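You operate a simulated robot arm through the tools that you are given. There is no shell and no other tool.

Carry out the task below with a simulated robot arm. There is one attempt and no reset: what you move stays moved.

## Task
Pack the purple table's black-sealed and blue-sealed bearings in the grey box and count them on the black key.
Fine: One press a bearing; the lid goes back on square.

It is judged by the outcome, as a careful person would: the job done as asked, and still so three seconds after it is handed in. It fails if anything else is knocked over, pushed out of place, dropped, spilled or broken. A push-on lid holds only when it is set on centred and level and pressed home; a screw cap is set on level and turned clockwise until tight.

## Robot
A 6-joint arm with a two-finger gripper, fixed in place. Base frame: the origin is at the foot of the arm, x ahead of it, y to its left, z up; the work surface is at about z = 0. Readings come in m, degrees, newtons and seconds.
With the tool pointing down near the work surface it reaches from about 0.24 to 0.62 m from the base axis. Its first joint turns from -66.0 to 66.0 degrees. Payload 1.37 kg.
Tool frame: the origin (TCP) lies between the finger pads and is the grasp point; the fingertips stand 0.022 m ahead of it; z points along the fingers, y is the line along which they close. The gripper opens to 0.092 m. The gripper's body begins 0.065 m behind the TCP.
Orientation is told as [roll, pitch, yaw] about the base's x, y, z axes, in that order, counted from this pose: with the fingers straight down and closing along the base's y, the tool's x points along the base's -x, its y along +y and its z along -z.

## Interface
- The arm moves only by the tool nudge_tool. Its argument "motion" is text: rows parted by semicolons, each of 6 numbers parted by spaces: the shift along the tool's x, y, z in m, then the turn, a rotation vector about the tool's x, y, z in degrees. In form: x y z ax ay az; .... A call has 1 to 20 rows; each row is the pose to reach, as a shift and turn from the pose commanded when the call began, along the tool's axes at that moment. "gripper" is the gripper command, from -1 (shut) to 1 (fully open), values between in proportion, set as the call begins (left out, the last holds). Each row takes 0.2 s and may step no farther than 0.05 m and 8.6 degrees from the row before; otherwise, or with a gripper value out of range, the whole call is refused. A pose out of reach is approached as far as the arm can. The call stops where the force on the tool passes 40 N (or 10 N more than at its start, if that is more) or the arm is blocked; 0.2 s more then pass. The fingers move at their own pace and stop on an object; they squeeze with about 26 N. The grip force told is the motor's: it shows also when the fingers shut on nothing. Time passes only in rows, and 0.2 s behind the last, so rows that repeat a pose let the fingers close. It gives the time, the measured TCP pose, the force on the tool (base axes), the opening and the grip force at its end, in the units of the frame above (readings bear some noise), with the torque about the TCP (base axes, N m) and any sound that the robot's microphone picked up.
- Cameras (640 x 400 px; columns grow to the right, rows downward): "scene" is fixed at [0.0353, -0.4361, 0.5731]; the picture's right is [0.76, -0.65, 0.00], its down [-0.43, -0.50, -0.75] and it looks along [0.49, 0.57, -0.66] (base axes); focal length 214 px, centre (320, 200). "wrist" rides on the gripper at [0.071, 0.019, -0.102] in the tool frame; the picture's right is [-0.26, 0.97, 0.00], its down [-0.75, -0.20, -0.62] and it looks along [-0.60, -0.16, 0.78] (tool axes); focal length 280 px, centre (320, 200).
- get_image(camera): a new picture of that camera. It takes no simulated time.
- measure_at(camera, pixels): for up to 12 pixels [column, row] of the newest picture of that camera ("zoom" is the newest enlarged one), the place [x, y, z] in the base frame of the surface seen there, good to about 0.003 m. It takes no simulated time.
- enlarge(camera, box): a new picture of the part [left, top, right, bottom] of that camera's present view, enlarged. It takes no simulated time.
- hand_in(): hands the job in; it is judged then, once.

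Unless the task says otherwise, let go and move clear before handing in.

The tools are called after "Emit:" by a JSON object that holds its "method" and its "body". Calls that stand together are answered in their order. nudge_tool: Moves the arm, as the interface text tells. Its arguments: {"type":"object","properties":{"motion":{"type":"string"},"gripper":{"type":"number"}},"required":["motion"]} The other tools are called the same way: get_image (camera) takes a picture; measure_at (camera, pixels) gives the place of the surface under pixels of a picture; enlarge (camera, box) takes an enlarged picture of a part of a camera's view; hand_in () hands the job in.

At the start:

```text
time: 0.0
tool_pos: [0.3655, 0.0362, 0.4836]
orientation: [0.1, -0.1, 0.0]
wrist_force: [-0.3, -0.1, 0.4]
torque: [-0.02, 0.0, 0.0]
gripper_width: 0.0923
gripper_force: 0.0
```

scene: 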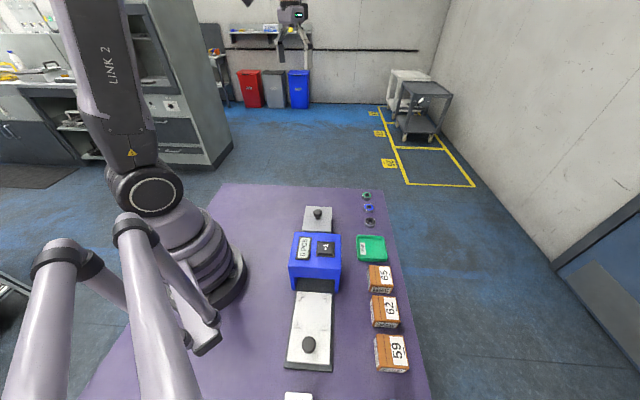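
wrist: 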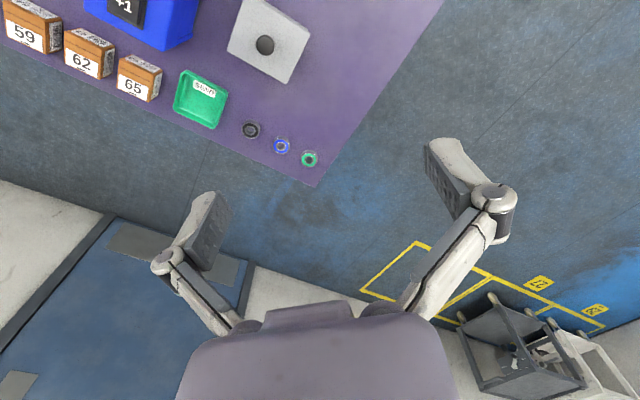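

The scene shows a purple table with a blue counter device (about 315,260), lids with knobs at (317,214) and (308,345), a green tray at (371,248), and three bearings at (366,195), (369,208), (370,221). I'll enlarge these parts before moving anything.

Emit:
{"method": "enlarge", "body": {"camera": "scene", "box": [270, 180, 430, 280]}}

Emit:
{"method": "enlarge", "body": {"camera": "scene", "box": [240, 270, 440, 400]}}

Emit:
{"method": "enlarge", "body": {"camera": "wrist", "box": [0, 0, 340, 212]}}

```text
4.00 times, centred on (350, 230) of scene
```

zoom: 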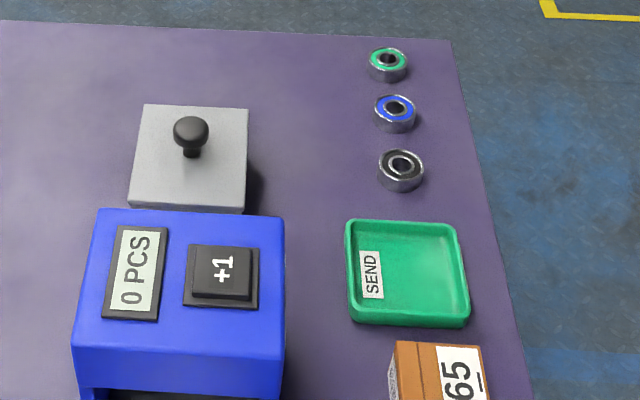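

```text
3.08 times, centred on (340, 335) of scene
```

zoom: 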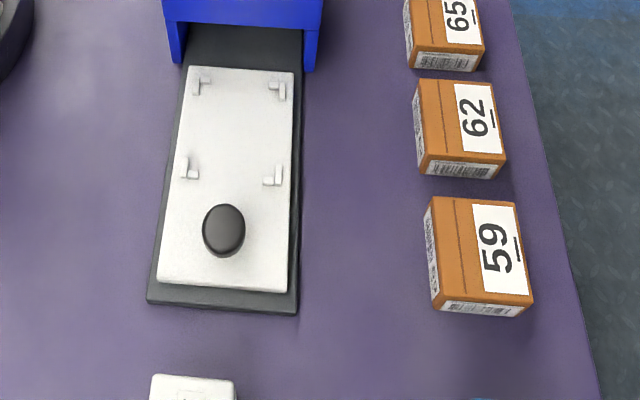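

```text
1.88 times, centred on (170, 106) of wrist
```

zoom: 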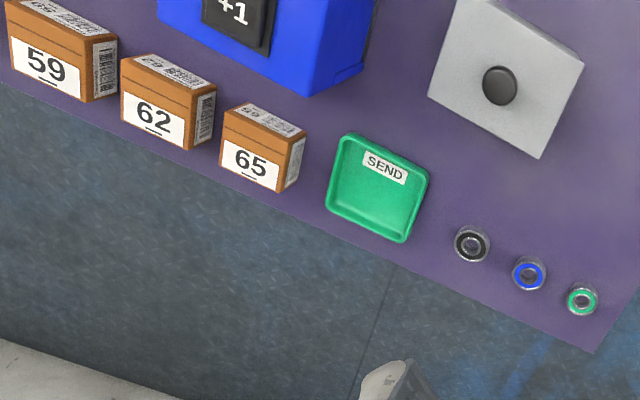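

The counter reads "0 PCS" with a black +1 key; a grey lidded thing with a knob stands at (317,214). Something white is cut off at (298,397). I'll measure key places first.

Emit:
{"method": "get_image", "body": {"camera": "scene"}}

Emit:
{"method": "measure_at", "body": {"camera": "scene", "pixels": [[317, 212], [306, 210], [330, 230], [326, 248], [305, 248], [366, 194], [369, 207], [370, 221], [371, 248], [308, 344], [310, 310], [298, 397]]}}

Emit:
{"method": "measure_at", "body": {"camera": "scene", "pixels": [[380, 278], [384, 311], [391, 352], [297, 235], [338, 236], [290, 280], [338, 288], [318, 283], [302, 370], [327, 370], [304, 206], [331, 208]]}}

```text
taken
```

scene: 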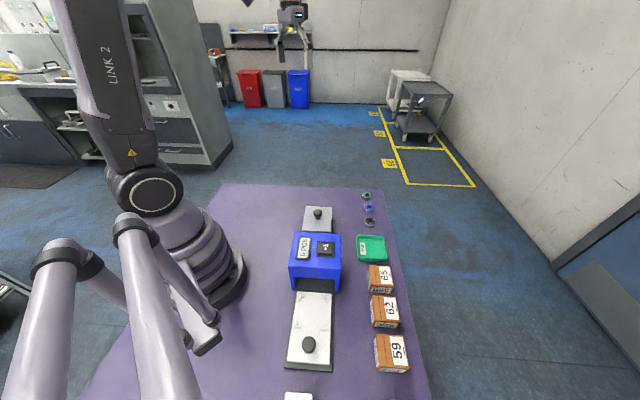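

```text
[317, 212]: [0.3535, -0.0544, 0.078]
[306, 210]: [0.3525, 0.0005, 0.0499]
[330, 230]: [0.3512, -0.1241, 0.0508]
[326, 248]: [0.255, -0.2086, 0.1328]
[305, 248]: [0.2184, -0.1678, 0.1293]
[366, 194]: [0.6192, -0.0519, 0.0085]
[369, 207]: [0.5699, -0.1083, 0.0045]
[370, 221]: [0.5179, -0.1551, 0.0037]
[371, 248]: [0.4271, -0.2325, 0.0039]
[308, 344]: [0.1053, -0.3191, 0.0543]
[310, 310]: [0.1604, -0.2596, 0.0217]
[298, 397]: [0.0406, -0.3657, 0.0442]
```

```text
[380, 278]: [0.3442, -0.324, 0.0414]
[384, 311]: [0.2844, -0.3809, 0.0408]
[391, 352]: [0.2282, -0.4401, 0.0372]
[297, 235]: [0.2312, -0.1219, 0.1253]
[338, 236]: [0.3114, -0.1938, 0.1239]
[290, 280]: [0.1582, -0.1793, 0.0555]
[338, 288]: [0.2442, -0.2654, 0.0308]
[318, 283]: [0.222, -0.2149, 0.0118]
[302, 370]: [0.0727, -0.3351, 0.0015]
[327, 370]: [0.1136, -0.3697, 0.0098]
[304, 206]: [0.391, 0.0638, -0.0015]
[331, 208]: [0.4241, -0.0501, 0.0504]
```

The black, blue and green bearings lie near (0.518,-0.155), (0.570,-0.108), (0.619,-0.052); the grey box's knob is at (0.354,-0.054). I'll move the wrist camera back and to the right for a look at the rest of the table.

Emit:
{"method": "nudge_tool", "body": {"motion": "0.03 -0.035 0 0 0 0; 0.06 -0.07 0 0 0 0; 0.08 -0.105 0 0 0 0; 0.09 -0.14 0 0 0 0; 0.09 -0.14 0 0 0 0", "gripper": 1}}

Emit:
{"method": "get_image", "body": {"camera": "wrist"}}

Emit:
{"method": "get_image", "body": {"camera": "scene"}}

```text
time: 1.2
tool_pos: [0.2764, -0.105, 0.4861]
orientation: [0.0, -0.1, -0.1]
wrist_force: [-0.2, 0.1, -0.6]
torque: [0.0, 0.0, -0.03]
gripper_width: 0.092
gripper_force: 0.1
```

```text
taken
```

wrist: 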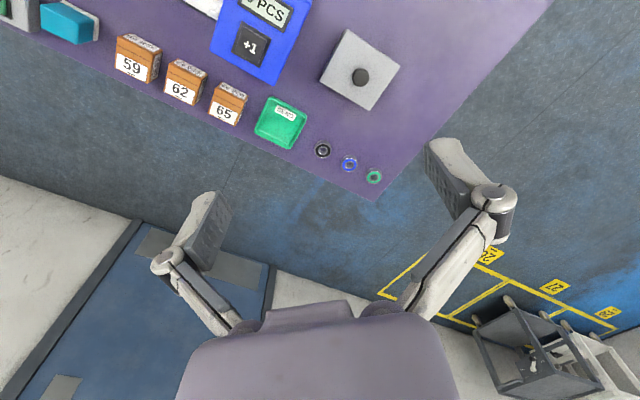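

```text
taken
```

scene: 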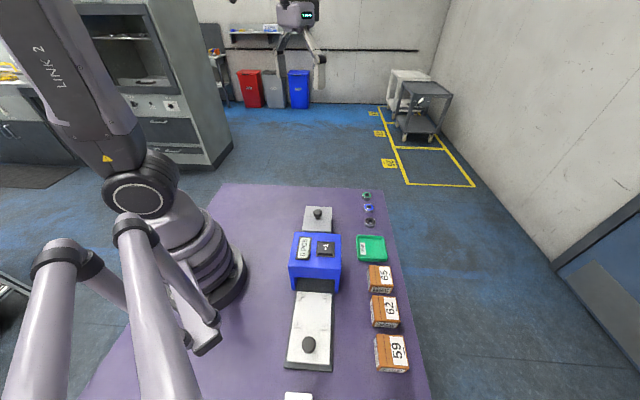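

The wrist view shows more things to the right of box 59: a blue block (70,22) and something grey/green at its left edge. I'll tilt the wrist to look down and nearer the base.

Emit:
{"method": "nudge_tool", "body": {"motion": "0 0 0 0 8 0; 0 0 0 0 16 0; 0 0 0 0 24 0; 0 0 0 0 32 0; 0 0 0 0 38 0; 0 0 0 0 38 0"}}

Emit:
{"method": "get_image", "body": {"camera": "wrist"}}

```text
time: 2.6
tool_pos: [0.2752, -0.1053, 0.4837]
orientation: [-0.1, 38.0, 0.0]
wrist_force: [0.0, 0.0, 0.4]
torque: [-0.01, 0.01, -0.02]
gripper_width: 0.0919
gripper_force: 0.0
```

```text
taken
```

wrist: 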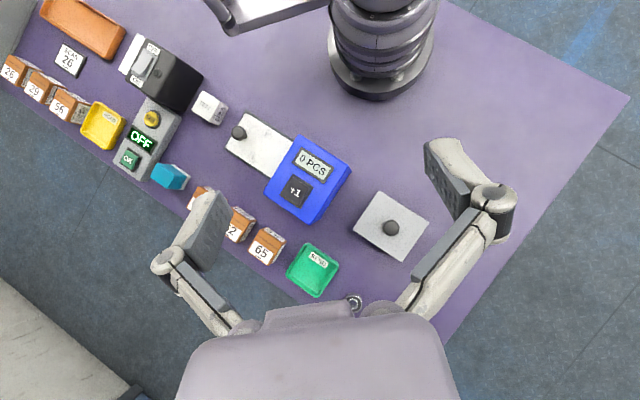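

Emit:
{"method": "enlarge", "body": {"camera": "wrist", "box": [0, 0, 220, 200]}}

Emit:
{"method": "enlarge", "body": {"camera": "wrist", "box": [180, 80, 440, 310]}}

```text
2.00 times, centred on (110, 100) of wrist
```

zoom: 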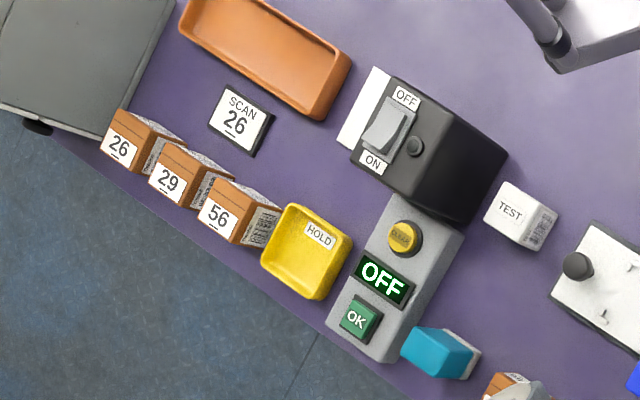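

```text
1.74 times, centred on (310, 195) of wrist
```

zoom: 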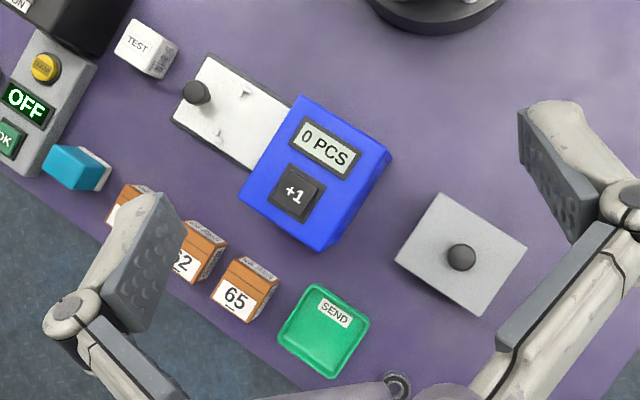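

Only three bearings are on the table within view (black, blue, green); the other fixtures at the far right aren't part of this job. I'll level the tool again and go down for a closer look at the grey box.

Emit:
{"method": "nudge_tool", "body": {"motion": "0 0 0 0 -8 0; 0 0 0 0 -16 0; 0 0 0 0 -24 0; 0 0 0 0 -32 0; 0 0 0 0 -38 0; 0 0 0 0 -38 0"}}

Emit:
{"method": "nudge_tool", "body": {"motion": "0 0.02 0.04 0 0 0; 0 0.04 0.08 0 0 0; 0 0.06 0.12 0 0 0; 0 0.065 0.16 0 0 0; 0 0.065 0.18 0 0 0; 0 0.065 0.18 0 0 0"}}

Emit:
{"method": "get_image", "body": {"camera": "wrist"}}

```text
time: 4.0
tool_pos: [0.2757, -0.1047, 0.4836]
orientation: [-0.1, -0.1, 0.0]
wrist_force: [-0.1, 0.4, 0.1]
torque: [-0.03, -0.01, -0.02]
gripper_width: 0.0919
gripper_force: 0.0
```

```text
time: 5.4
tool_pos: [0.2745, -0.0383, 0.3037]
orientation: [0.1, -0.1, 0.0]
wrist_force: [0.5, 0.2, 0.1]
torque: [0.04, -0.01, 0.04]
gripper_width: 0.0921
gripper_force: 0.0
```

```text
taken
```

wrist: 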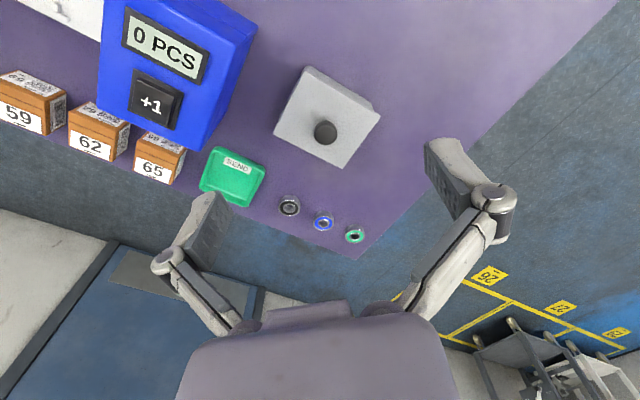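

Emit:
{"method": "enlarge", "body": {"camera": "wrist", "box": [250, 50, 410, 150]}}

Emit:
{"method": "measure_at", "body": {"camera": "zoom", "pixels": [[240, 85], [510, 255], [375, 460], [105, 310], [300, 335], [300, 300], [440, 150], [508, 195], [230, 75], [170, 180], [440, 340], [240, 390]]}}

```text
4.00 times, centred on (330, 100) of wrist
```

zoom: 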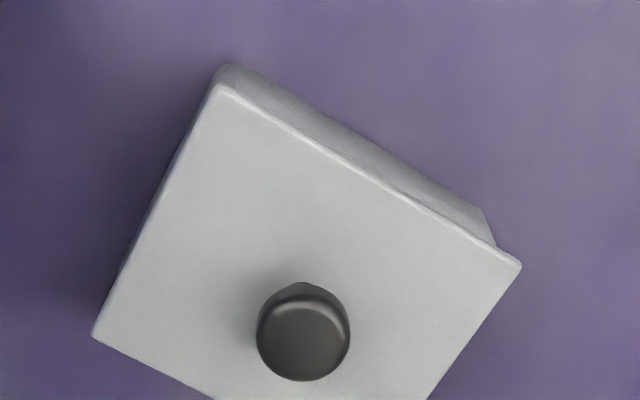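

```text
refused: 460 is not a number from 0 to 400
```

Emit:
{"method": "enlarge", "body": {"camera": "wrist", "box": [250, 55, 410, 175]}}

```text
3.33 times, centred on (330, 115) of wrist
```

zoom: 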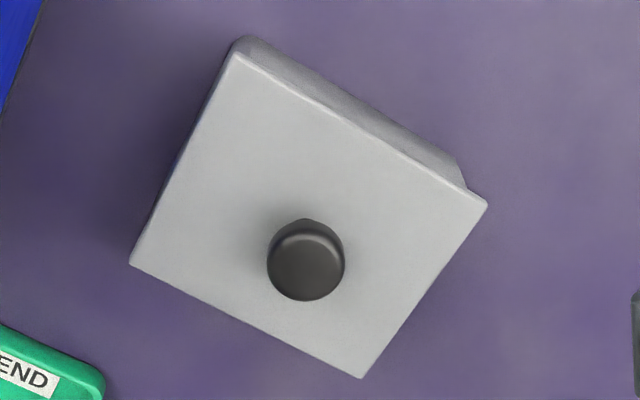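

The lid corners in the zoom are at about (237,55), (486,206), (361,376), (131,262) with the knob at (306,260). I'll measure those just inside the edges.

Emit:
{"method": "measure_at", "body": {"camera": "zoom", "pixels": [[239, 60], [480, 207], [360, 371], [136, 261], [306, 270], [306, 240], [272, 262], [341, 262], [306, 296], [300, 210], [248, 42], [460, 172]]}}

Emit:
{"method": "get_image", "body": {"camera": "wrist"}}

Emit:
{"method": "measure_at", "body": {"camera": "wrist", "pixels": [[290, 207], [323, 222], [354, 235], [155, 103], [150, 90], [168, 95], [160, 122], [135, 110], [231, 180], [230, 165], [350, 220], [370, 150]]}}

```text
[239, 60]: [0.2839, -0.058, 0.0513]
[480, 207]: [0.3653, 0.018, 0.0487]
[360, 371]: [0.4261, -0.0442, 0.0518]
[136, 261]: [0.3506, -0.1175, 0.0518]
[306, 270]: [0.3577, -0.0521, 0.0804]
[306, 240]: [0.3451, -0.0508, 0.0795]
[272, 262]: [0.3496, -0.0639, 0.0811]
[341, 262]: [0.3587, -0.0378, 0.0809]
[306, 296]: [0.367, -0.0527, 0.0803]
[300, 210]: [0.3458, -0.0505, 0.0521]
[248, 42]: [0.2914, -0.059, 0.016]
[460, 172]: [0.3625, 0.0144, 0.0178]
```

```text
taken
```

wrist: 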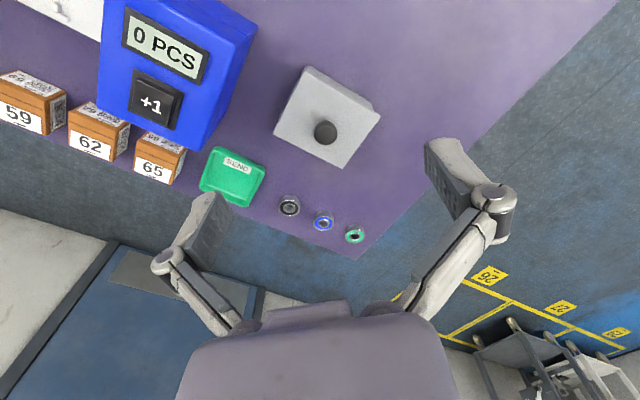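

```text
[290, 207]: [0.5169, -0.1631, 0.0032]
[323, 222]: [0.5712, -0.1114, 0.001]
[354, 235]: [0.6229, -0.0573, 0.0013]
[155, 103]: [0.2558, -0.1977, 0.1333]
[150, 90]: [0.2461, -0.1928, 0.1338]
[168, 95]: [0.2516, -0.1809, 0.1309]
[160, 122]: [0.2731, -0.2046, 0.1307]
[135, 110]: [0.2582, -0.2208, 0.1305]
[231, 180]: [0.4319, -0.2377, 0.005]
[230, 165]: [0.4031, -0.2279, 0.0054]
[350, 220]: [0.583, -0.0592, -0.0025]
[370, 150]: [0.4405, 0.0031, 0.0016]
```

The lid is about 0.11 x 0.09 m, long edge turned about 44° from x, top at z≈0.051, knob centre near (0.354,-0.051) with its top at 0.080. I'll turn the tool +44° to line up with the box and move above the knob for a closer look.

Emit:
{"method": "nudge_tool", "body": {"motion": "-0.013 -0.002 0.01 0 0 -8; -0.026 -0.004 0.02 0 0 -16; -0.04 -0.006 0.03 0 0 -24; -0.054 -0.008 0.04 0 0 -32; -0.068 -0.010 0.05 0 0 -40; -0.08 -0.0127 0.06 0 0 -44; -0.08 -0.0127 0.06 0 0 -44"}}

Emit:
{"method": "get_image", "body": {"camera": "wrist"}}

Emit:
{"method": "get_image", "body": {"camera": "scene"}}

```text
time: 7.0
tool_pos: [0.3554, -0.0518, 0.2432]
orientation: [-0.1, 0.0, 44.2]
wrist_force: [1.3, -0.7, 0.1]
torque: [-0.02, 0.0, 0.0]
gripper_width: 0.092
gripper_force: 0.0
```

```text
taken
```

wrist: 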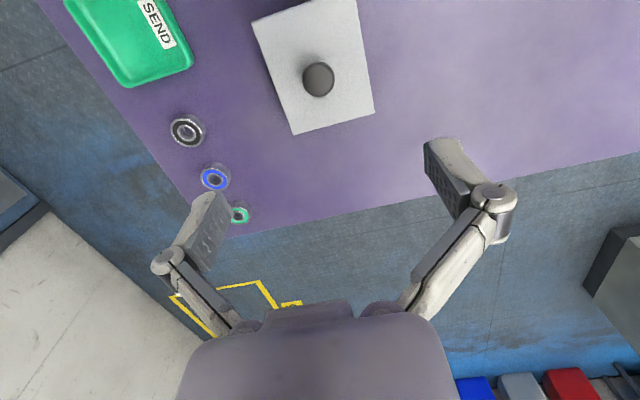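

```text
taken
```

scene: 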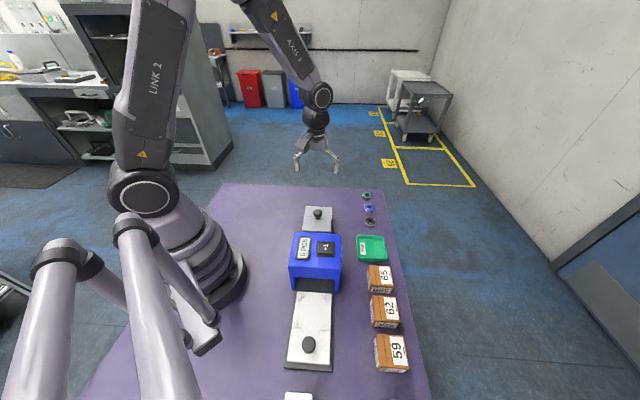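

The tool is above the knob with the fingers aligned to the box; the knob shows at (318,78), bearings black (187,130), blue (215,177). I'll measure the knob, bearings and free table to the left.

Emit:
{"method": "enlarge", "body": {"camera": "wrist", "box": [230, 0, 390, 140]}}

Emit:
{"method": "measure_at", "body": {"camera": "wrist", "pixels": [[318, 78], [305, 78], [331, 78], [318, 64], [318, 93], [254, 22], [293, 131], [373, 111], [355, 2], [450, 60], [500, 100], [560, 120]]}}

Emit:
{"method": "measure_at", "body": {"camera": "wrist", "pixels": [[187, 130], [173, 126], [202, 128], [188, 117], [186, 142], [177, 119], [215, 177], [203, 177], [229, 175], [216, 166], [215, 189], [239, 214]]}}

```text
2.86 times, centred on (310, 70) of wrist
```

zoom: 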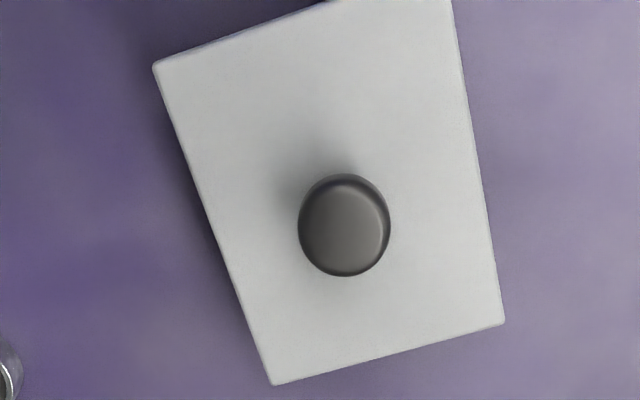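

```text
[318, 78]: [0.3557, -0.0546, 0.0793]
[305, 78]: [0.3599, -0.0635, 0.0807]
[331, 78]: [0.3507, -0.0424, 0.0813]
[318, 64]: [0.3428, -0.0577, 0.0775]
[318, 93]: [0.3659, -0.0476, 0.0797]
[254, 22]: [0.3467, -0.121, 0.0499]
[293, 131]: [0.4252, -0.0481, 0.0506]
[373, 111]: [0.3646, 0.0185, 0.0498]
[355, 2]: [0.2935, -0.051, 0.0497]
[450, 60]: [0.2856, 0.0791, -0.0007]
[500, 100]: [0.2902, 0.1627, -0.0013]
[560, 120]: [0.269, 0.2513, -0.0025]
```

```text
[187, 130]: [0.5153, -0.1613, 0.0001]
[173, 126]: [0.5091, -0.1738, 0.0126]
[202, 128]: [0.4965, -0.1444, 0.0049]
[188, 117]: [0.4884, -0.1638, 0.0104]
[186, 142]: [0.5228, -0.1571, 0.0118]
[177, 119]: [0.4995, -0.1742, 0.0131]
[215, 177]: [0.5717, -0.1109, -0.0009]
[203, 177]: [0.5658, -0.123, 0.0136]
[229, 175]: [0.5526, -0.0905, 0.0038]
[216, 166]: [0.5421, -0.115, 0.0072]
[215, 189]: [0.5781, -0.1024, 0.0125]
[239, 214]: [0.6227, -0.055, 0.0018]
```

The knob centre agrees with the lid centre at about (0.355,-0.052). I'll zoom in on the bearings to fix their size and centres.

Emit:
{"method": "enlarge", "body": {"camera": "wrist", "box": [155, 100, 255, 200]}}

```text
4.00 times, centred on (205, 150) of wrist
```

zoom: 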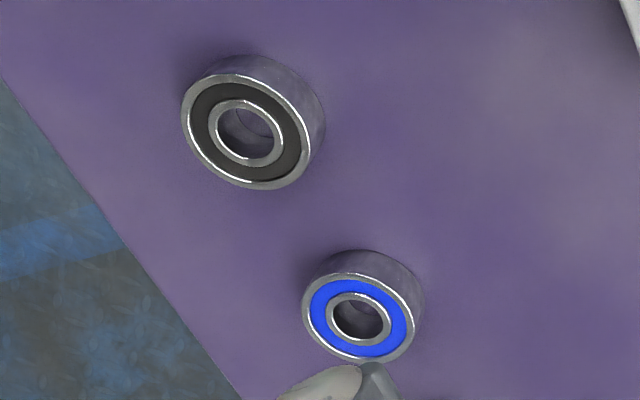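

Emit:
{"method": "measure_at", "body": {"camera": "zoom", "pixels": [[185, 120], [304, 150], [262, 185], [228, 79], [205, 125], [290, 145], [306, 311], [410, 335], [365, 360], [345, 276], [320, 312], [398, 330]]}}

```text
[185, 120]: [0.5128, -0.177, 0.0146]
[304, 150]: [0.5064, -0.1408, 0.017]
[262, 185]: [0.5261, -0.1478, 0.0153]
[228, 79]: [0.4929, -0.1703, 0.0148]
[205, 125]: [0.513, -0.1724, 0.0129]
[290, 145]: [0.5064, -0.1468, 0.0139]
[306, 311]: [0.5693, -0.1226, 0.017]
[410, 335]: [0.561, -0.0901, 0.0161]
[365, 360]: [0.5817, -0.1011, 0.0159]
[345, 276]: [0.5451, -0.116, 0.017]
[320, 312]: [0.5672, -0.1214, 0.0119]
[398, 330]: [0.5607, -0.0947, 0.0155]
```

The bearings are about 0.037 m across and 0.015 m high: black at (0.5096,-0.159), blue at (0.564,-0.1075). Now I'll narrow the gripper to about 0.06 m and go down to just above the knob.

Emit:
{"method": "nudge_tool", "body": {"motion": "0 0 0.04 0 0 0; 0 0 0.08 0 0 0; 0 0 0.115 0 0 0; 0 0 0.13 0 0 0; 0 0 0.13 0 0 0", "gripper": 0.3}}

Emit:
{"method": "get_image", "body": {"camera": "wrist"}}

Emit:
{"method": "enlarge", "body": {"camera": "scene", "box": [280, 160, 380, 240]}}

```text
time: 8.2
tool_pos: [0.3539, -0.0511, 0.1145]
orientation: [-0.2, 0.0, 44.1]
wrist_force: [-0.1, -0.4, -0.6]
torque: [0.0, 0.01, 0.01]
gripper_width: 0.0598
gripper_force: 0.0
```

```text
taken
```

wrist: 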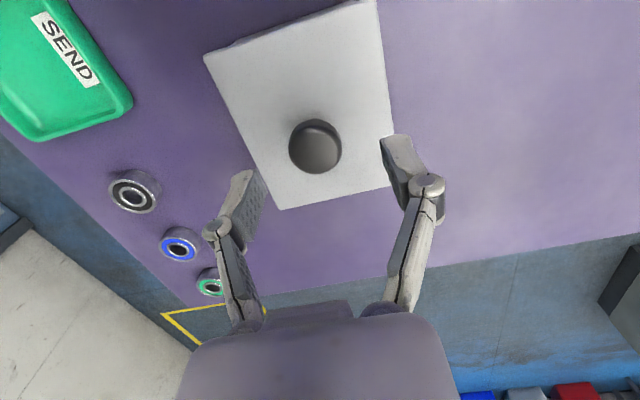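

```text
5.00 times, centred on (330, 200) of scene
```

zoom: 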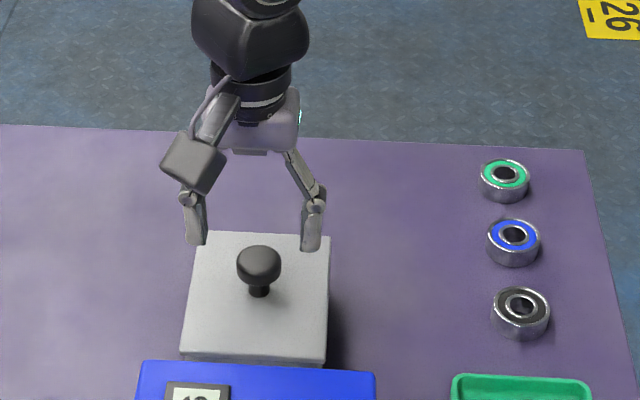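

The knob appears at (315,146) in the wrist view, slightly left of the column under the TCP (320). I'll measure its rim to centre precisely.

Emit:
{"method": "enlarge", "body": {"camera": "wrist", "box": [265, 100, 365, 200]}}

Emit:
{"method": "measure_at", "body": {"camera": "wrist", "pixels": [[315, 146], [292, 146], [338, 146], [315, 123], [315, 168], [306, 150], [324, 150], [297, 133], [334, 133], [300, 160], [330, 160], [315, 140]]}}

```text
4.00 times, centred on (315, 150) of wrist
```

zoom: 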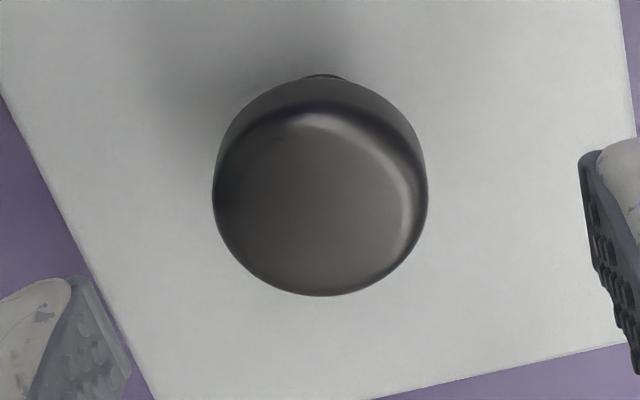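

```text
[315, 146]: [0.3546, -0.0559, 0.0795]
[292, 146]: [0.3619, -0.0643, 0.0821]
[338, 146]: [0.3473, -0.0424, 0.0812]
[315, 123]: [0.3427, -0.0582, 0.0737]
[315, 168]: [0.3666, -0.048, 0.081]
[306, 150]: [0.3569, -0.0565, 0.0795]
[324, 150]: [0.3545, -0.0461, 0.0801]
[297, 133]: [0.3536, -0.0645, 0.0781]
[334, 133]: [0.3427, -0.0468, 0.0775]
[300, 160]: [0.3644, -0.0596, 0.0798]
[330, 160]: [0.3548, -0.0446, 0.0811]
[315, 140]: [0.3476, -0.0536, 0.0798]
```

The knob centre is (0.3547,-0.0533), about 2 mm to one side of the TCP along the closing line. I'll correct that, lower to z≈0.077 and close on the knob.

Emit:
{"method": "nudge_tool", "body": {"motion": "0.001 -0.0023 0.01 0 0 0; 0.001 -0.0023 0.025 0 0 0; 0.001 -0.0023 0.0375 0 0 0; 0.001 -0.0023 0.0375 0 0 0"}}

Emit:
{"method": "get_image", "body": {"camera": "wrist"}}

```text
time: 9.2
tool_pos: [0.3554, -0.0542, 0.0754]
orientation: [-0.1, 0.0, 44.0]
wrist_force: [0.3, -0.2, 0.2]
torque: [0.04, -0.01, 0.01]
gripper_width: 0.0597
gripper_force: 0.2
```

```text
taken
```

wrist: 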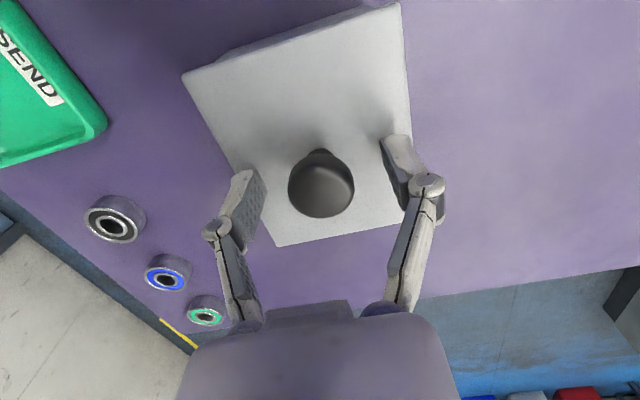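

The knob is now centred between the fingers (column 321). I'll close the gripper on it.

Emit:
{"method": "nudge_tool", "body": {"motion": "0 0 0 0 0 0; 0 0 0 0 0 0; 0 0 0 0 0 0; 0 0 0 0 0 0", "gripper": -1}}

Emit:
{"method": "get_image", "body": {"camera": "wrist"}}

```text
time: 10.2
tool_pos: [0.3542, -0.0535, 0.0749]
orientation: [-0.1, 0.0, 44.0]
wrist_force: [0.8, -1.1, 1.9]
torque: [0.0, -0.01, -0.03]
gripper_width: 0.0277
gripper_force: 26.3
```

```text
taken
```

wrist: 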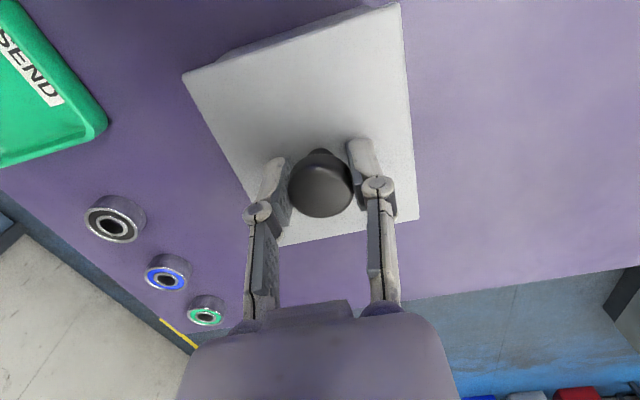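

The knob is gripped at 0.0277 m with 26 N. I'll lift straight up slowly and check.

Emit:
{"method": "nudge_tool", "body": {"motion": "0 0 -0.003 0 0 0; 0 0 -0.006 0 0 0; 0 0 -0.010 0 0 0; 0 0 -0.016 0 0 0; 0 0 -0.025 0 0 0; 0 0 -0.025 0 0 0"}}

Emit:
{"method": "get_image", "body": {"camera": "wrist"}}

Emit:
{"method": "enlarge", "body": {"camera": "scene", "box": [280, 160, 380, 240]}}

```text
time: 11.6
tool_pos: [0.356, -0.0548, 0.1011]
orientation: [-0.1, 0.1, 44.0]
wrist_force: [-0.1, 0.2, -0.7]
torque: [-0.03, -0.02, 0.03]
gripper_width: 0.0276
gripper_force: 26.1
heard: snap
```

```text
taken
```

wrist: 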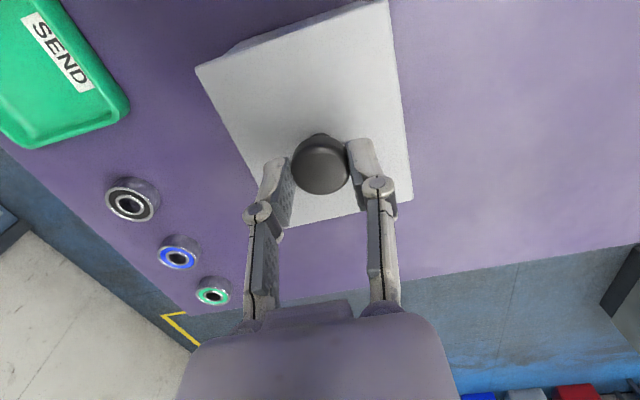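

```text
5.00 times, centred on (330, 200) of scene
```

zoom: 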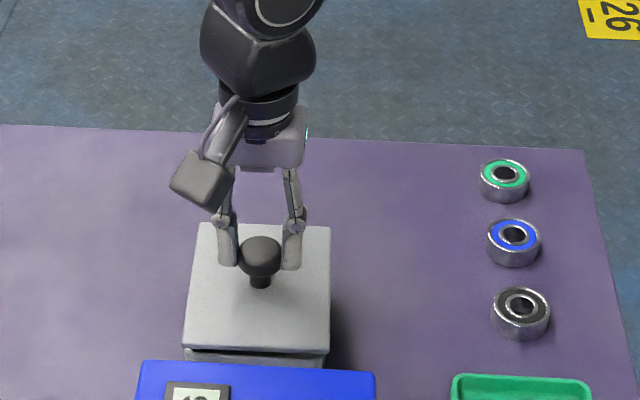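

A snap was heard, but the knob seems lower between the fingers (322,167) than before, so it may have slid. I'll measure the lid and knob heights now.

Emit:
{"method": "measure_at", "body": {"camera": "wrist", "pixels": [[322, 170], [322, 160], [312, 175], [200, 70], [280, 110], [385, 10], [285, 222], [408, 195], [300, 25], [250, 40]]}}

Emit:
{"method": "enlarge", "body": {"camera": "wrist", "box": [180, 0, 440, 240]}}

Emit:
{"method": "enlarge", "body": {"camera": "scene", "box": [300, 190, 345, 240]}}

```text
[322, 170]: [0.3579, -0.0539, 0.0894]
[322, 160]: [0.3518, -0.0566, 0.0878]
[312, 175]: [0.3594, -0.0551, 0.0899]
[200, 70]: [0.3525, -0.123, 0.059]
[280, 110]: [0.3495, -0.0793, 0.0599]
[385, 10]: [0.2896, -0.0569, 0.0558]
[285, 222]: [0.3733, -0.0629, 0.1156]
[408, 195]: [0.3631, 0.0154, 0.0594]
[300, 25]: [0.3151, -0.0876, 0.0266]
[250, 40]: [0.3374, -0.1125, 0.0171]
```

```text
1.67 times, centred on (310, 120) of wrist
```

zoom: 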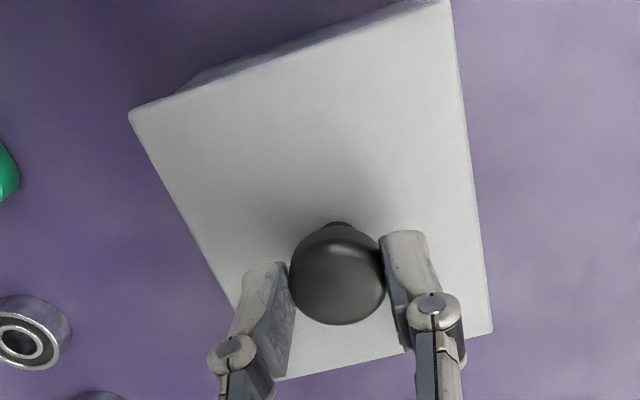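

```text
8.00 times, centred on (322, 215) of scene
```

zoom: 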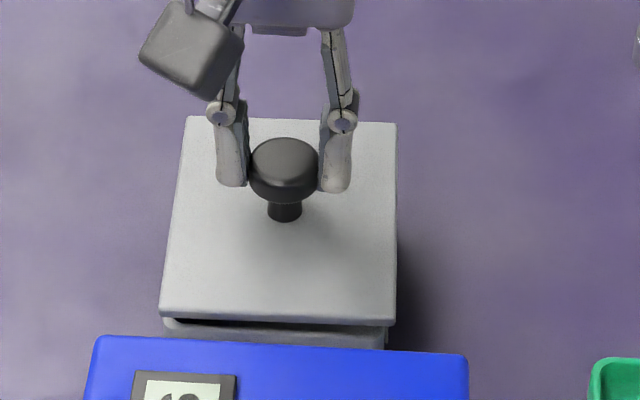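

The lid has come up 9 mm (top at 0.0595) and the fingers hold the upper 10 mm of the knob; the grip is steady. I'll lift further slowly and check the grip stays, and measure the free table to the left.

Emit:
{"method": "nudge_tool", "body": {"motion": "0 0 -0.008 0 0 0; 0 0 -0.016 0 0 0; 0 0 -0.026 0 0 0; 0 0 -0.038 0 0 0; 0 0 -0.05 0 0 0; 0 0 -0.06 0 0 0; 0 0 -0.06 0 0 0"}}

Emit:
{"method": "get_image", "body": {"camera": "wrist"}}

Emit:
{"method": "measure_at", "body": {"camera": "wrist", "pixels": [[450, 100], [500, 150], [560, 200], [600, 100], [470, 230], [560, 60], [620, 180], [480, 20], [420, 240], [460, 160]]}}

Emit:
{"method": "enlarge", "body": {"camera": "scene", "box": [280, 160, 380, 240]}}

```text
time: 13.2
tool_pos: [0.3563, -0.0531, 0.1616]
orientation: [-0.1, 0.0, 44.0]
wrist_force: [0.7, 0.6, -0.3]
torque: [0.01, -0.01, 0.03]
gripper_width: 0.0278
gripper_force: 25.9
```

```text
taken
```

wrist: 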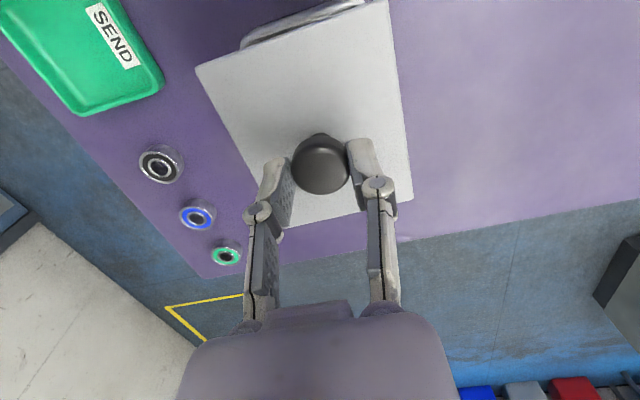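

```text
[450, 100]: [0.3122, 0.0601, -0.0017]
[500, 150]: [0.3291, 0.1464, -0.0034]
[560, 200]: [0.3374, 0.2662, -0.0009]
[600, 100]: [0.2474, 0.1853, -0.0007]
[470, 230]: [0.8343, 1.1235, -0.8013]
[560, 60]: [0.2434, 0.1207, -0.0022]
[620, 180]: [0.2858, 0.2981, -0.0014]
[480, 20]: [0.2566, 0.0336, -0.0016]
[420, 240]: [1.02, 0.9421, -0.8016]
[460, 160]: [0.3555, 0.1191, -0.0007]
```

```text
5.00 times, centred on (330, 200) of scene
```

zoom: 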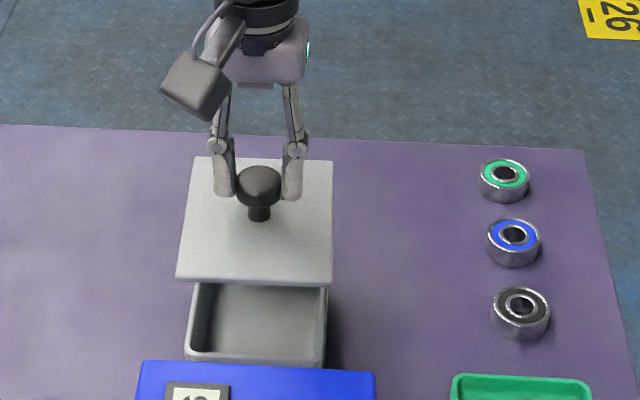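

The lid hangs level in the grip and the box below is open and empty. I'll carry the lid to free table on the left around (0.28, 0.12).

Emit:
{"method": "nudge_tool", "body": {"motion": "-0.004 0.011 0 0 0 0; -0.013 0.035 0 0 0 0; -0.023 0.062 0 0 0 0; -0.033 0.089 0 0 0 0; -0.043 0.116 0 0 0 0; -0.053 0.143 0 0 0 0; -0.061 0.165 0 0 0 0; -0.0656 0.1772 0 0 0 0; -0.0656 0.1772 0 0 0 0"}}

Emit:
{"method": "get_image", "body": {"camera": "wrist"}}

Emit:
{"method": "get_image", "body": {"camera": "scene"}}

```text
time: 15.2
tool_pos: [0.2807, 0.1194, 0.1611]
orientation: [-0.1, 0.0, 44.0]
wrist_force: [-0.4, 0.1, -1.1]
torque: [-0.01, -0.01, 0.01]
gripper_width: 0.0279
gripper_force: 25.7
```

```text
taken
```

wrist: 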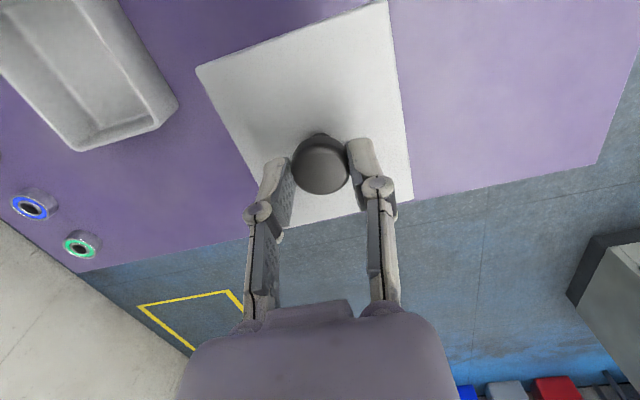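

```text
taken
```

scene: 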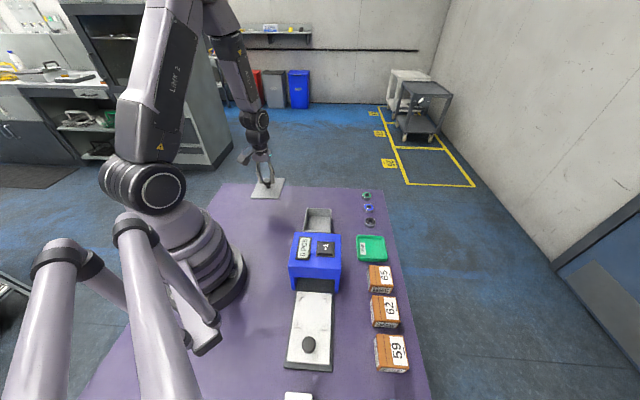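

The lid hangs over clear table with about 7 cm to the table edge. I'll lower it most of the way, and measure the open box meanwhile.

Emit:
{"method": "measure_at", "body": {"camera": "wrist", "pixels": [[78, 148], [172, 100], [60, 80], [85, 135], [130, 130], [110, 20], [50, 40], [100, 100], [90, 60], [155, 105], [400, 180], [430, 150]]}}

Emit:
{"method": "nudge_tool", "body": {"motion": "0 0 0.02 0 0 0; 0 0 0.04 0 0 0; 0 0 0.06 0 0 0; 0 0 0.075 0 0 0; 0 0 0.085 0 0 0; 0 0 0.085 0 0 0"}}

Emit:
{"method": "enlarge", "body": {"camera": "scene", "box": [220, 150, 320, 220]}}

```text
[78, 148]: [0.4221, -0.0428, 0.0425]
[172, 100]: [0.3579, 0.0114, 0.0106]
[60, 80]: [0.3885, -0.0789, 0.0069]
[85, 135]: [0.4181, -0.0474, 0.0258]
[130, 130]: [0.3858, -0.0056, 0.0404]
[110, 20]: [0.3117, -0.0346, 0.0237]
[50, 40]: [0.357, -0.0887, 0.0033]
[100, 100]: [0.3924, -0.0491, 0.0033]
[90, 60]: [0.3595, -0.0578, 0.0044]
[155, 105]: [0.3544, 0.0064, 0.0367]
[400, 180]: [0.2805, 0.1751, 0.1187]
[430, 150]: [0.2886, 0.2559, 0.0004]
```

```text
time: 16.6
tool_pos: [0.2809, 0.1186, 0.0758]
orientation: [-0.1, 0.1, 44.0]
wrist_force: [-0.3, 1.0, -0.4]
torque: [-0.02, 0.0, 0.0]
gripper_width: 0.0277
gripper_force: 26.1
```

```text
5.71 times, centred on (270, 185) of scene
```

zoom: 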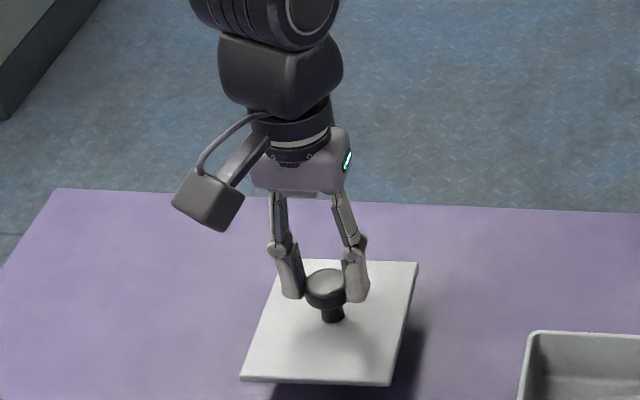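

The lid is level about 2 cm above the table; the box floor is at z≈0.004 and its rim at about 0.043. I'll lower the rest in small steps until contact.

Emit:
{"method": "nudge_tool", "body": {"motion": "0 0 0.003 0 0 0; 0 0 0.006 0 0 0; 0 0 0.009 0 0 0; 0 0 0.011 0 0 0; 0 0 0.011 0 0 0"}}

Emit:
{"method": "enlarge", "body": {"camera": "scene", "box": [220, 150, 320, 220]}}

Emit:
{"method": "get_image", "body": {"camera": "wrist"}}

Emit:
{"method": "measure_at", "body": {"camera": "wrist", "pixels": [[210, 70], [380, 15], [280, 100], [400, 185], [320, 165]]}}

```text
time: 17.8
tool_pos: [0.281, 0.1177, 0.0653]
orientation: [-0.1, -0.1, 44.0]
wrist_force: [-0.5, -0.4, 0.0]
torque: [0.02, 0.01, -0.01]
gripper_width: 0.0278
gripper_force: 26.0
```

```text
5.71 times, centred on (270, 185) of scene
```

zoom: 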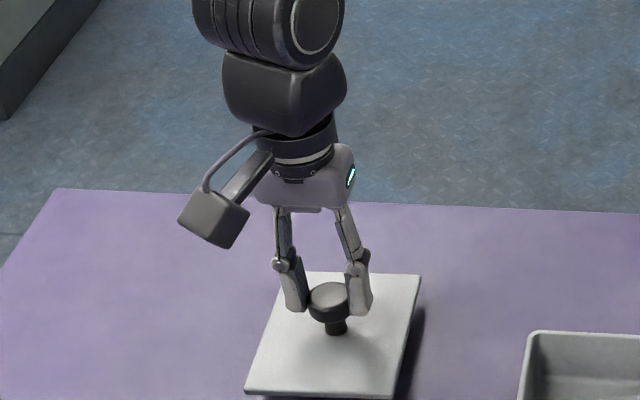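

```text
taken
```

wrist: 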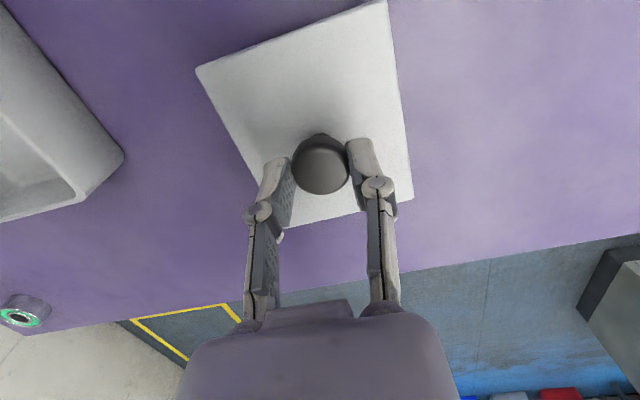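

```text
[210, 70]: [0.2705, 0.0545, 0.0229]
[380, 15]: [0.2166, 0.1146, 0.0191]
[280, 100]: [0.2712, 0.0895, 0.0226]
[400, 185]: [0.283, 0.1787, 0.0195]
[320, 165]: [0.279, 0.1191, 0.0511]
```

No contact yet; lid top is at about 0.022. I'll keep lowering in 1.5 mm steps.

Emit:
{"method": "nudge_tool", "body": {"motion": "0 0 0.0015 0 0 0; 0 0 0.003 0 0 0; 0 0 0.0045 0 0 0; 0 0 0.0045 0 0 0"}}

Emit:
{"method": "enlarge", "body": {"camera": "scene", "box": [240, 180, 310, 230]}}

```text
time: 18.8
tool_pos: [0.2806, 0.1189, 0.0599]
orientation: [-0.1, 0.0, 44.0]
wrist_force: [0.2, 0.6, -0.6]
torque: [0.07, 0.01, 0.01]
gripper_width: 0.0276
gripper_force: 25.9
```

```text
8.00 times, centred on (275, 205) of scene
```

zoom: 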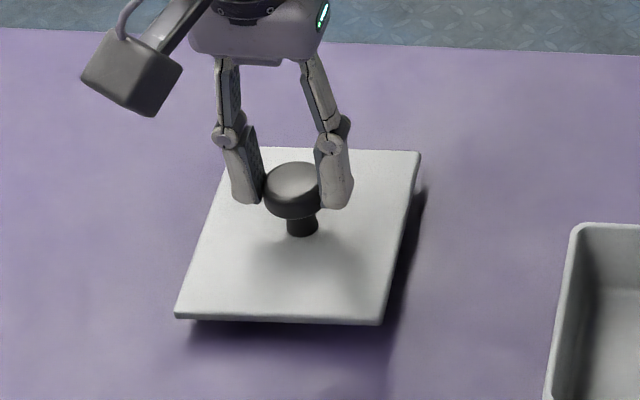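

The shadow still shows a small gap. I'll continue down in small steps.

Emit:
{"method": "nudge_tool", "body": {"motion": "0 0 0.0015 0 0 0; 0 0 0.003 0 0 0; 0 0 0.003 0 0 0"}}

Emit:
{"method": "enlarge", "body": {"camera": "scene", "box": [240, 180, 310, 230]}}

```text
time: 19.6
tool_pos: [0.281, 0.1188, 0.0581]
orientation: [-0.1, 0.0, 44.1]
wrist_force: [0.6, 0.3, -0.9]
torque: [-0.01, -0.01, 0.01]
gripper_width: 0.0279
gripper_force: 25.8
```

```text
8.00 times, centred on (275, 205) of scene
```

zoom: 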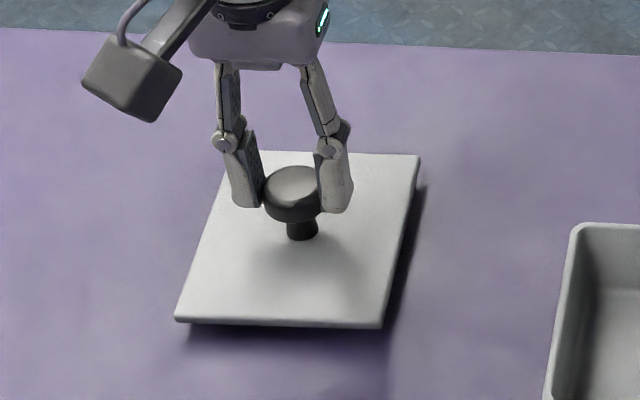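

Emit:
{"method": "nudge_tool", "body": {"motion": "0 0 0.0015 0 0 0; 0 0 0.003 0 0 0; 0 0 0.003 0 0 0"}}

Emit:
{"method": "enlarge", "body": {"camera": "scene", "box": [240, 180, 310, 230]}}

```text
time: 20.4
tool_pos: [0.2801, 0.1198, 0.0547]
orientation: [0.0, 0.0, 44.0]
wrist_force: [-1.0, -0.1, -0.8]
torque: [0.03, 0.02, 0.01]
gripper_width: 0.0275
gripper_force: 25.5
```

```text
8.00 times, centred on (275, 205) of scene
```

zoom: 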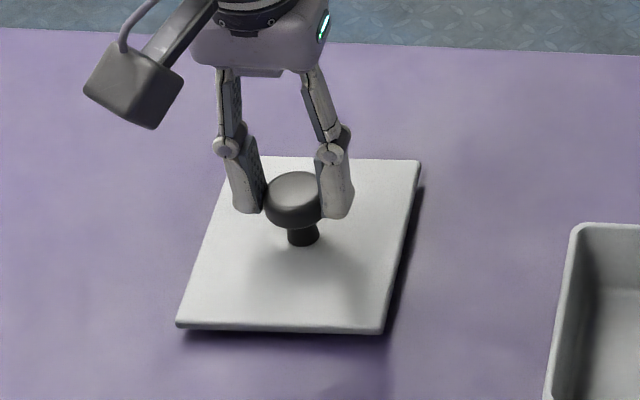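

Still no contact force and the lid keeps going down with the tool, so I'll go on lowering.

Emit:
{"method": "nudge_tool", "body": {"motion": "0 0 0.001 0 0 0; 0 0 0.002 0 0 0; 0 0 0.003 0 0 0; 0 0 0.003 0 0 0"}}

Emit:
{"method": "enlarge", "body": {"camera": "scene", "box": [240, 180, 310, 230]}}

```text
time: 21.4
tool_pos: [0.2819, 0.1184, 0.0523]
orientation: [-0.1, 0.0, 44.0]
wrist_force: [-1.0, 0.3, -0.6]
torque: [-0.02, 0.01, 0.02]
gripper_width: 0.0278
gripper_force: 26.1
```

```text
8.00 times, centred on (275, 205) of scene
```

zoom: 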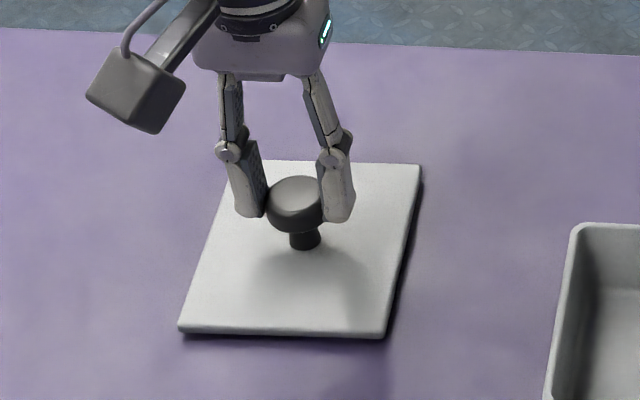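

Emit:
{"method": "nudge_tool", "body": {"motion": "0 0 0.001 0 0 0; 0 0 0.002 0 0 0; 0 0 0.002 0 0 0"}}

Emit:
{"method": "enlarge", "body": {"camera": "scene", "box": [240, 180, 310, 230]}}

```text
time: 22.2
tool_pos: [0.2799, 0.1181, 0.0492]
orientation: [0.0, 0.0, 44.0]
wrist_force: [-0.4, -0.7, -0.7]
torque: [-0.03, 0.03, 0.02]
gripper_width: 0.0277
gripper_force: 26.0
```

```text
8.00 times, centred on (275, 205) of scene
```

zoom: 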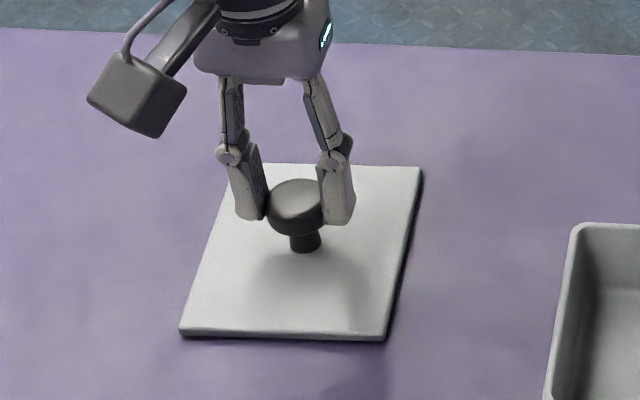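

Emit:
{"method": "nudge_tool", "body": {"motion": "0 0 0.001 0 0 0; 0 0 0.002 0 0 0; 0 0 0.002 0 0 0"}}

Emit:
{"method": "enlarge", "body": {"camera": "scene", "box": [240, 180, 310, 230]}}

```text
time: 23.0
tool_pos: [0.2828, 0.1192, 0.0487]
orientation: [0.0, -0.1, 44.0]
wrist_force: [-6.1, 4.9, 29.7]
torque: [0.11, 0.22, 0.0]
gripper_width: 0.0276
gripper_force: 26.0
```

```text
8.00 times, centred on (275, 205) of scene
```

zoom: 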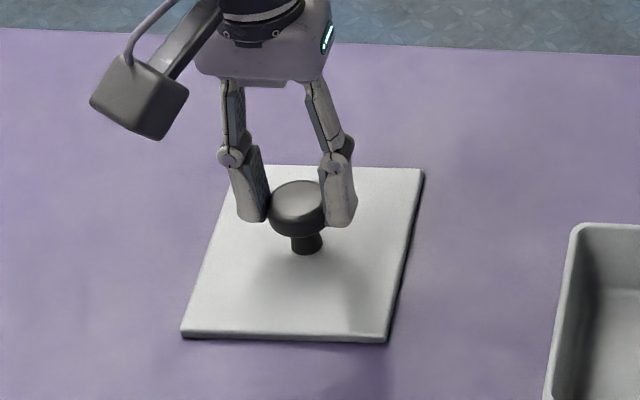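

Contact: 29.7 N upward, so the lid is on the table. I'll ease up 1 mm and open the gripper to release it.

Emit:
{"method": "nudge_tool", "body": {"motion": "0 0 -0.001 0 0 0; 0 0 -0.001 0 0 0"}}

Emit:
{"method": "nudge_tool", "body": {"motion": "0 0 0 0 0 0; 0 0 0 0 0 0; 0 0 0 0 0 0; 0 0 0 0 0 0", "gripper": 0.3}}

Emit:
{"method": "nudge_tool", "body": {"motion": "0 0 -0.02 0 0 0; 0 0 -0.06 0 0 0; 0 0 -0.1 0 0 0; 0 0 -0.14 0 0 0; 0 0 -0.16 0 0 0; 0 0 -0.16 0 0 0"}}

Emit:
{"method": "get_image", "body": {"camera": "wrist"}}

Emit:
{"method": "get_image", "body": {"camera": "scene"}}

```text
time: 23.6
tool_pos: [0.2807, 0.1183, 0.0487]
orientation: [-0.1, 0.0, 43.9]
wrist_force: [1.0, 2.3, 1.0]
torque: [0.08, -0.08, 0.03]
gripper_width: 0.0278
gripper_force: 25.7
```

```text
time: 24.6
tool_pos: [0.2813, 0.1185, 0.0486]
orientation: [-0.2, 0.0, 43.9]
wrist_force: [0.3, 0.9, -0.1]
torque: [-0.05, -0.01, 0.0]
gripper_width: 0.0597
gripper_force: 0.0
```

```text
time: 26.0
tool_pos: [0.2814, 0.12, 0.21]
orientation: [0.0, 0.1, 44.1]
wrist_force: [0.3, -0.2, -1.1]
torque: [0.05, 0.02, 0.04]
gripper_width: 0.0596
gripper_force: 0.1
```

```text
taken
```

wrist: 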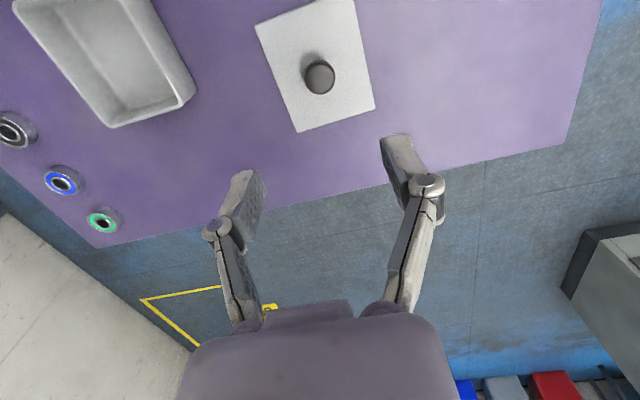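

```text
taken
```

scene: 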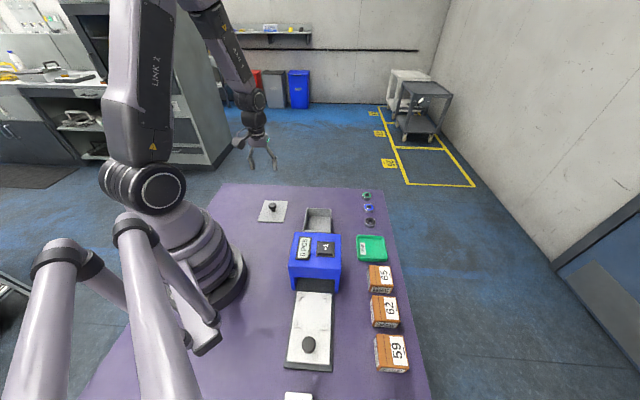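

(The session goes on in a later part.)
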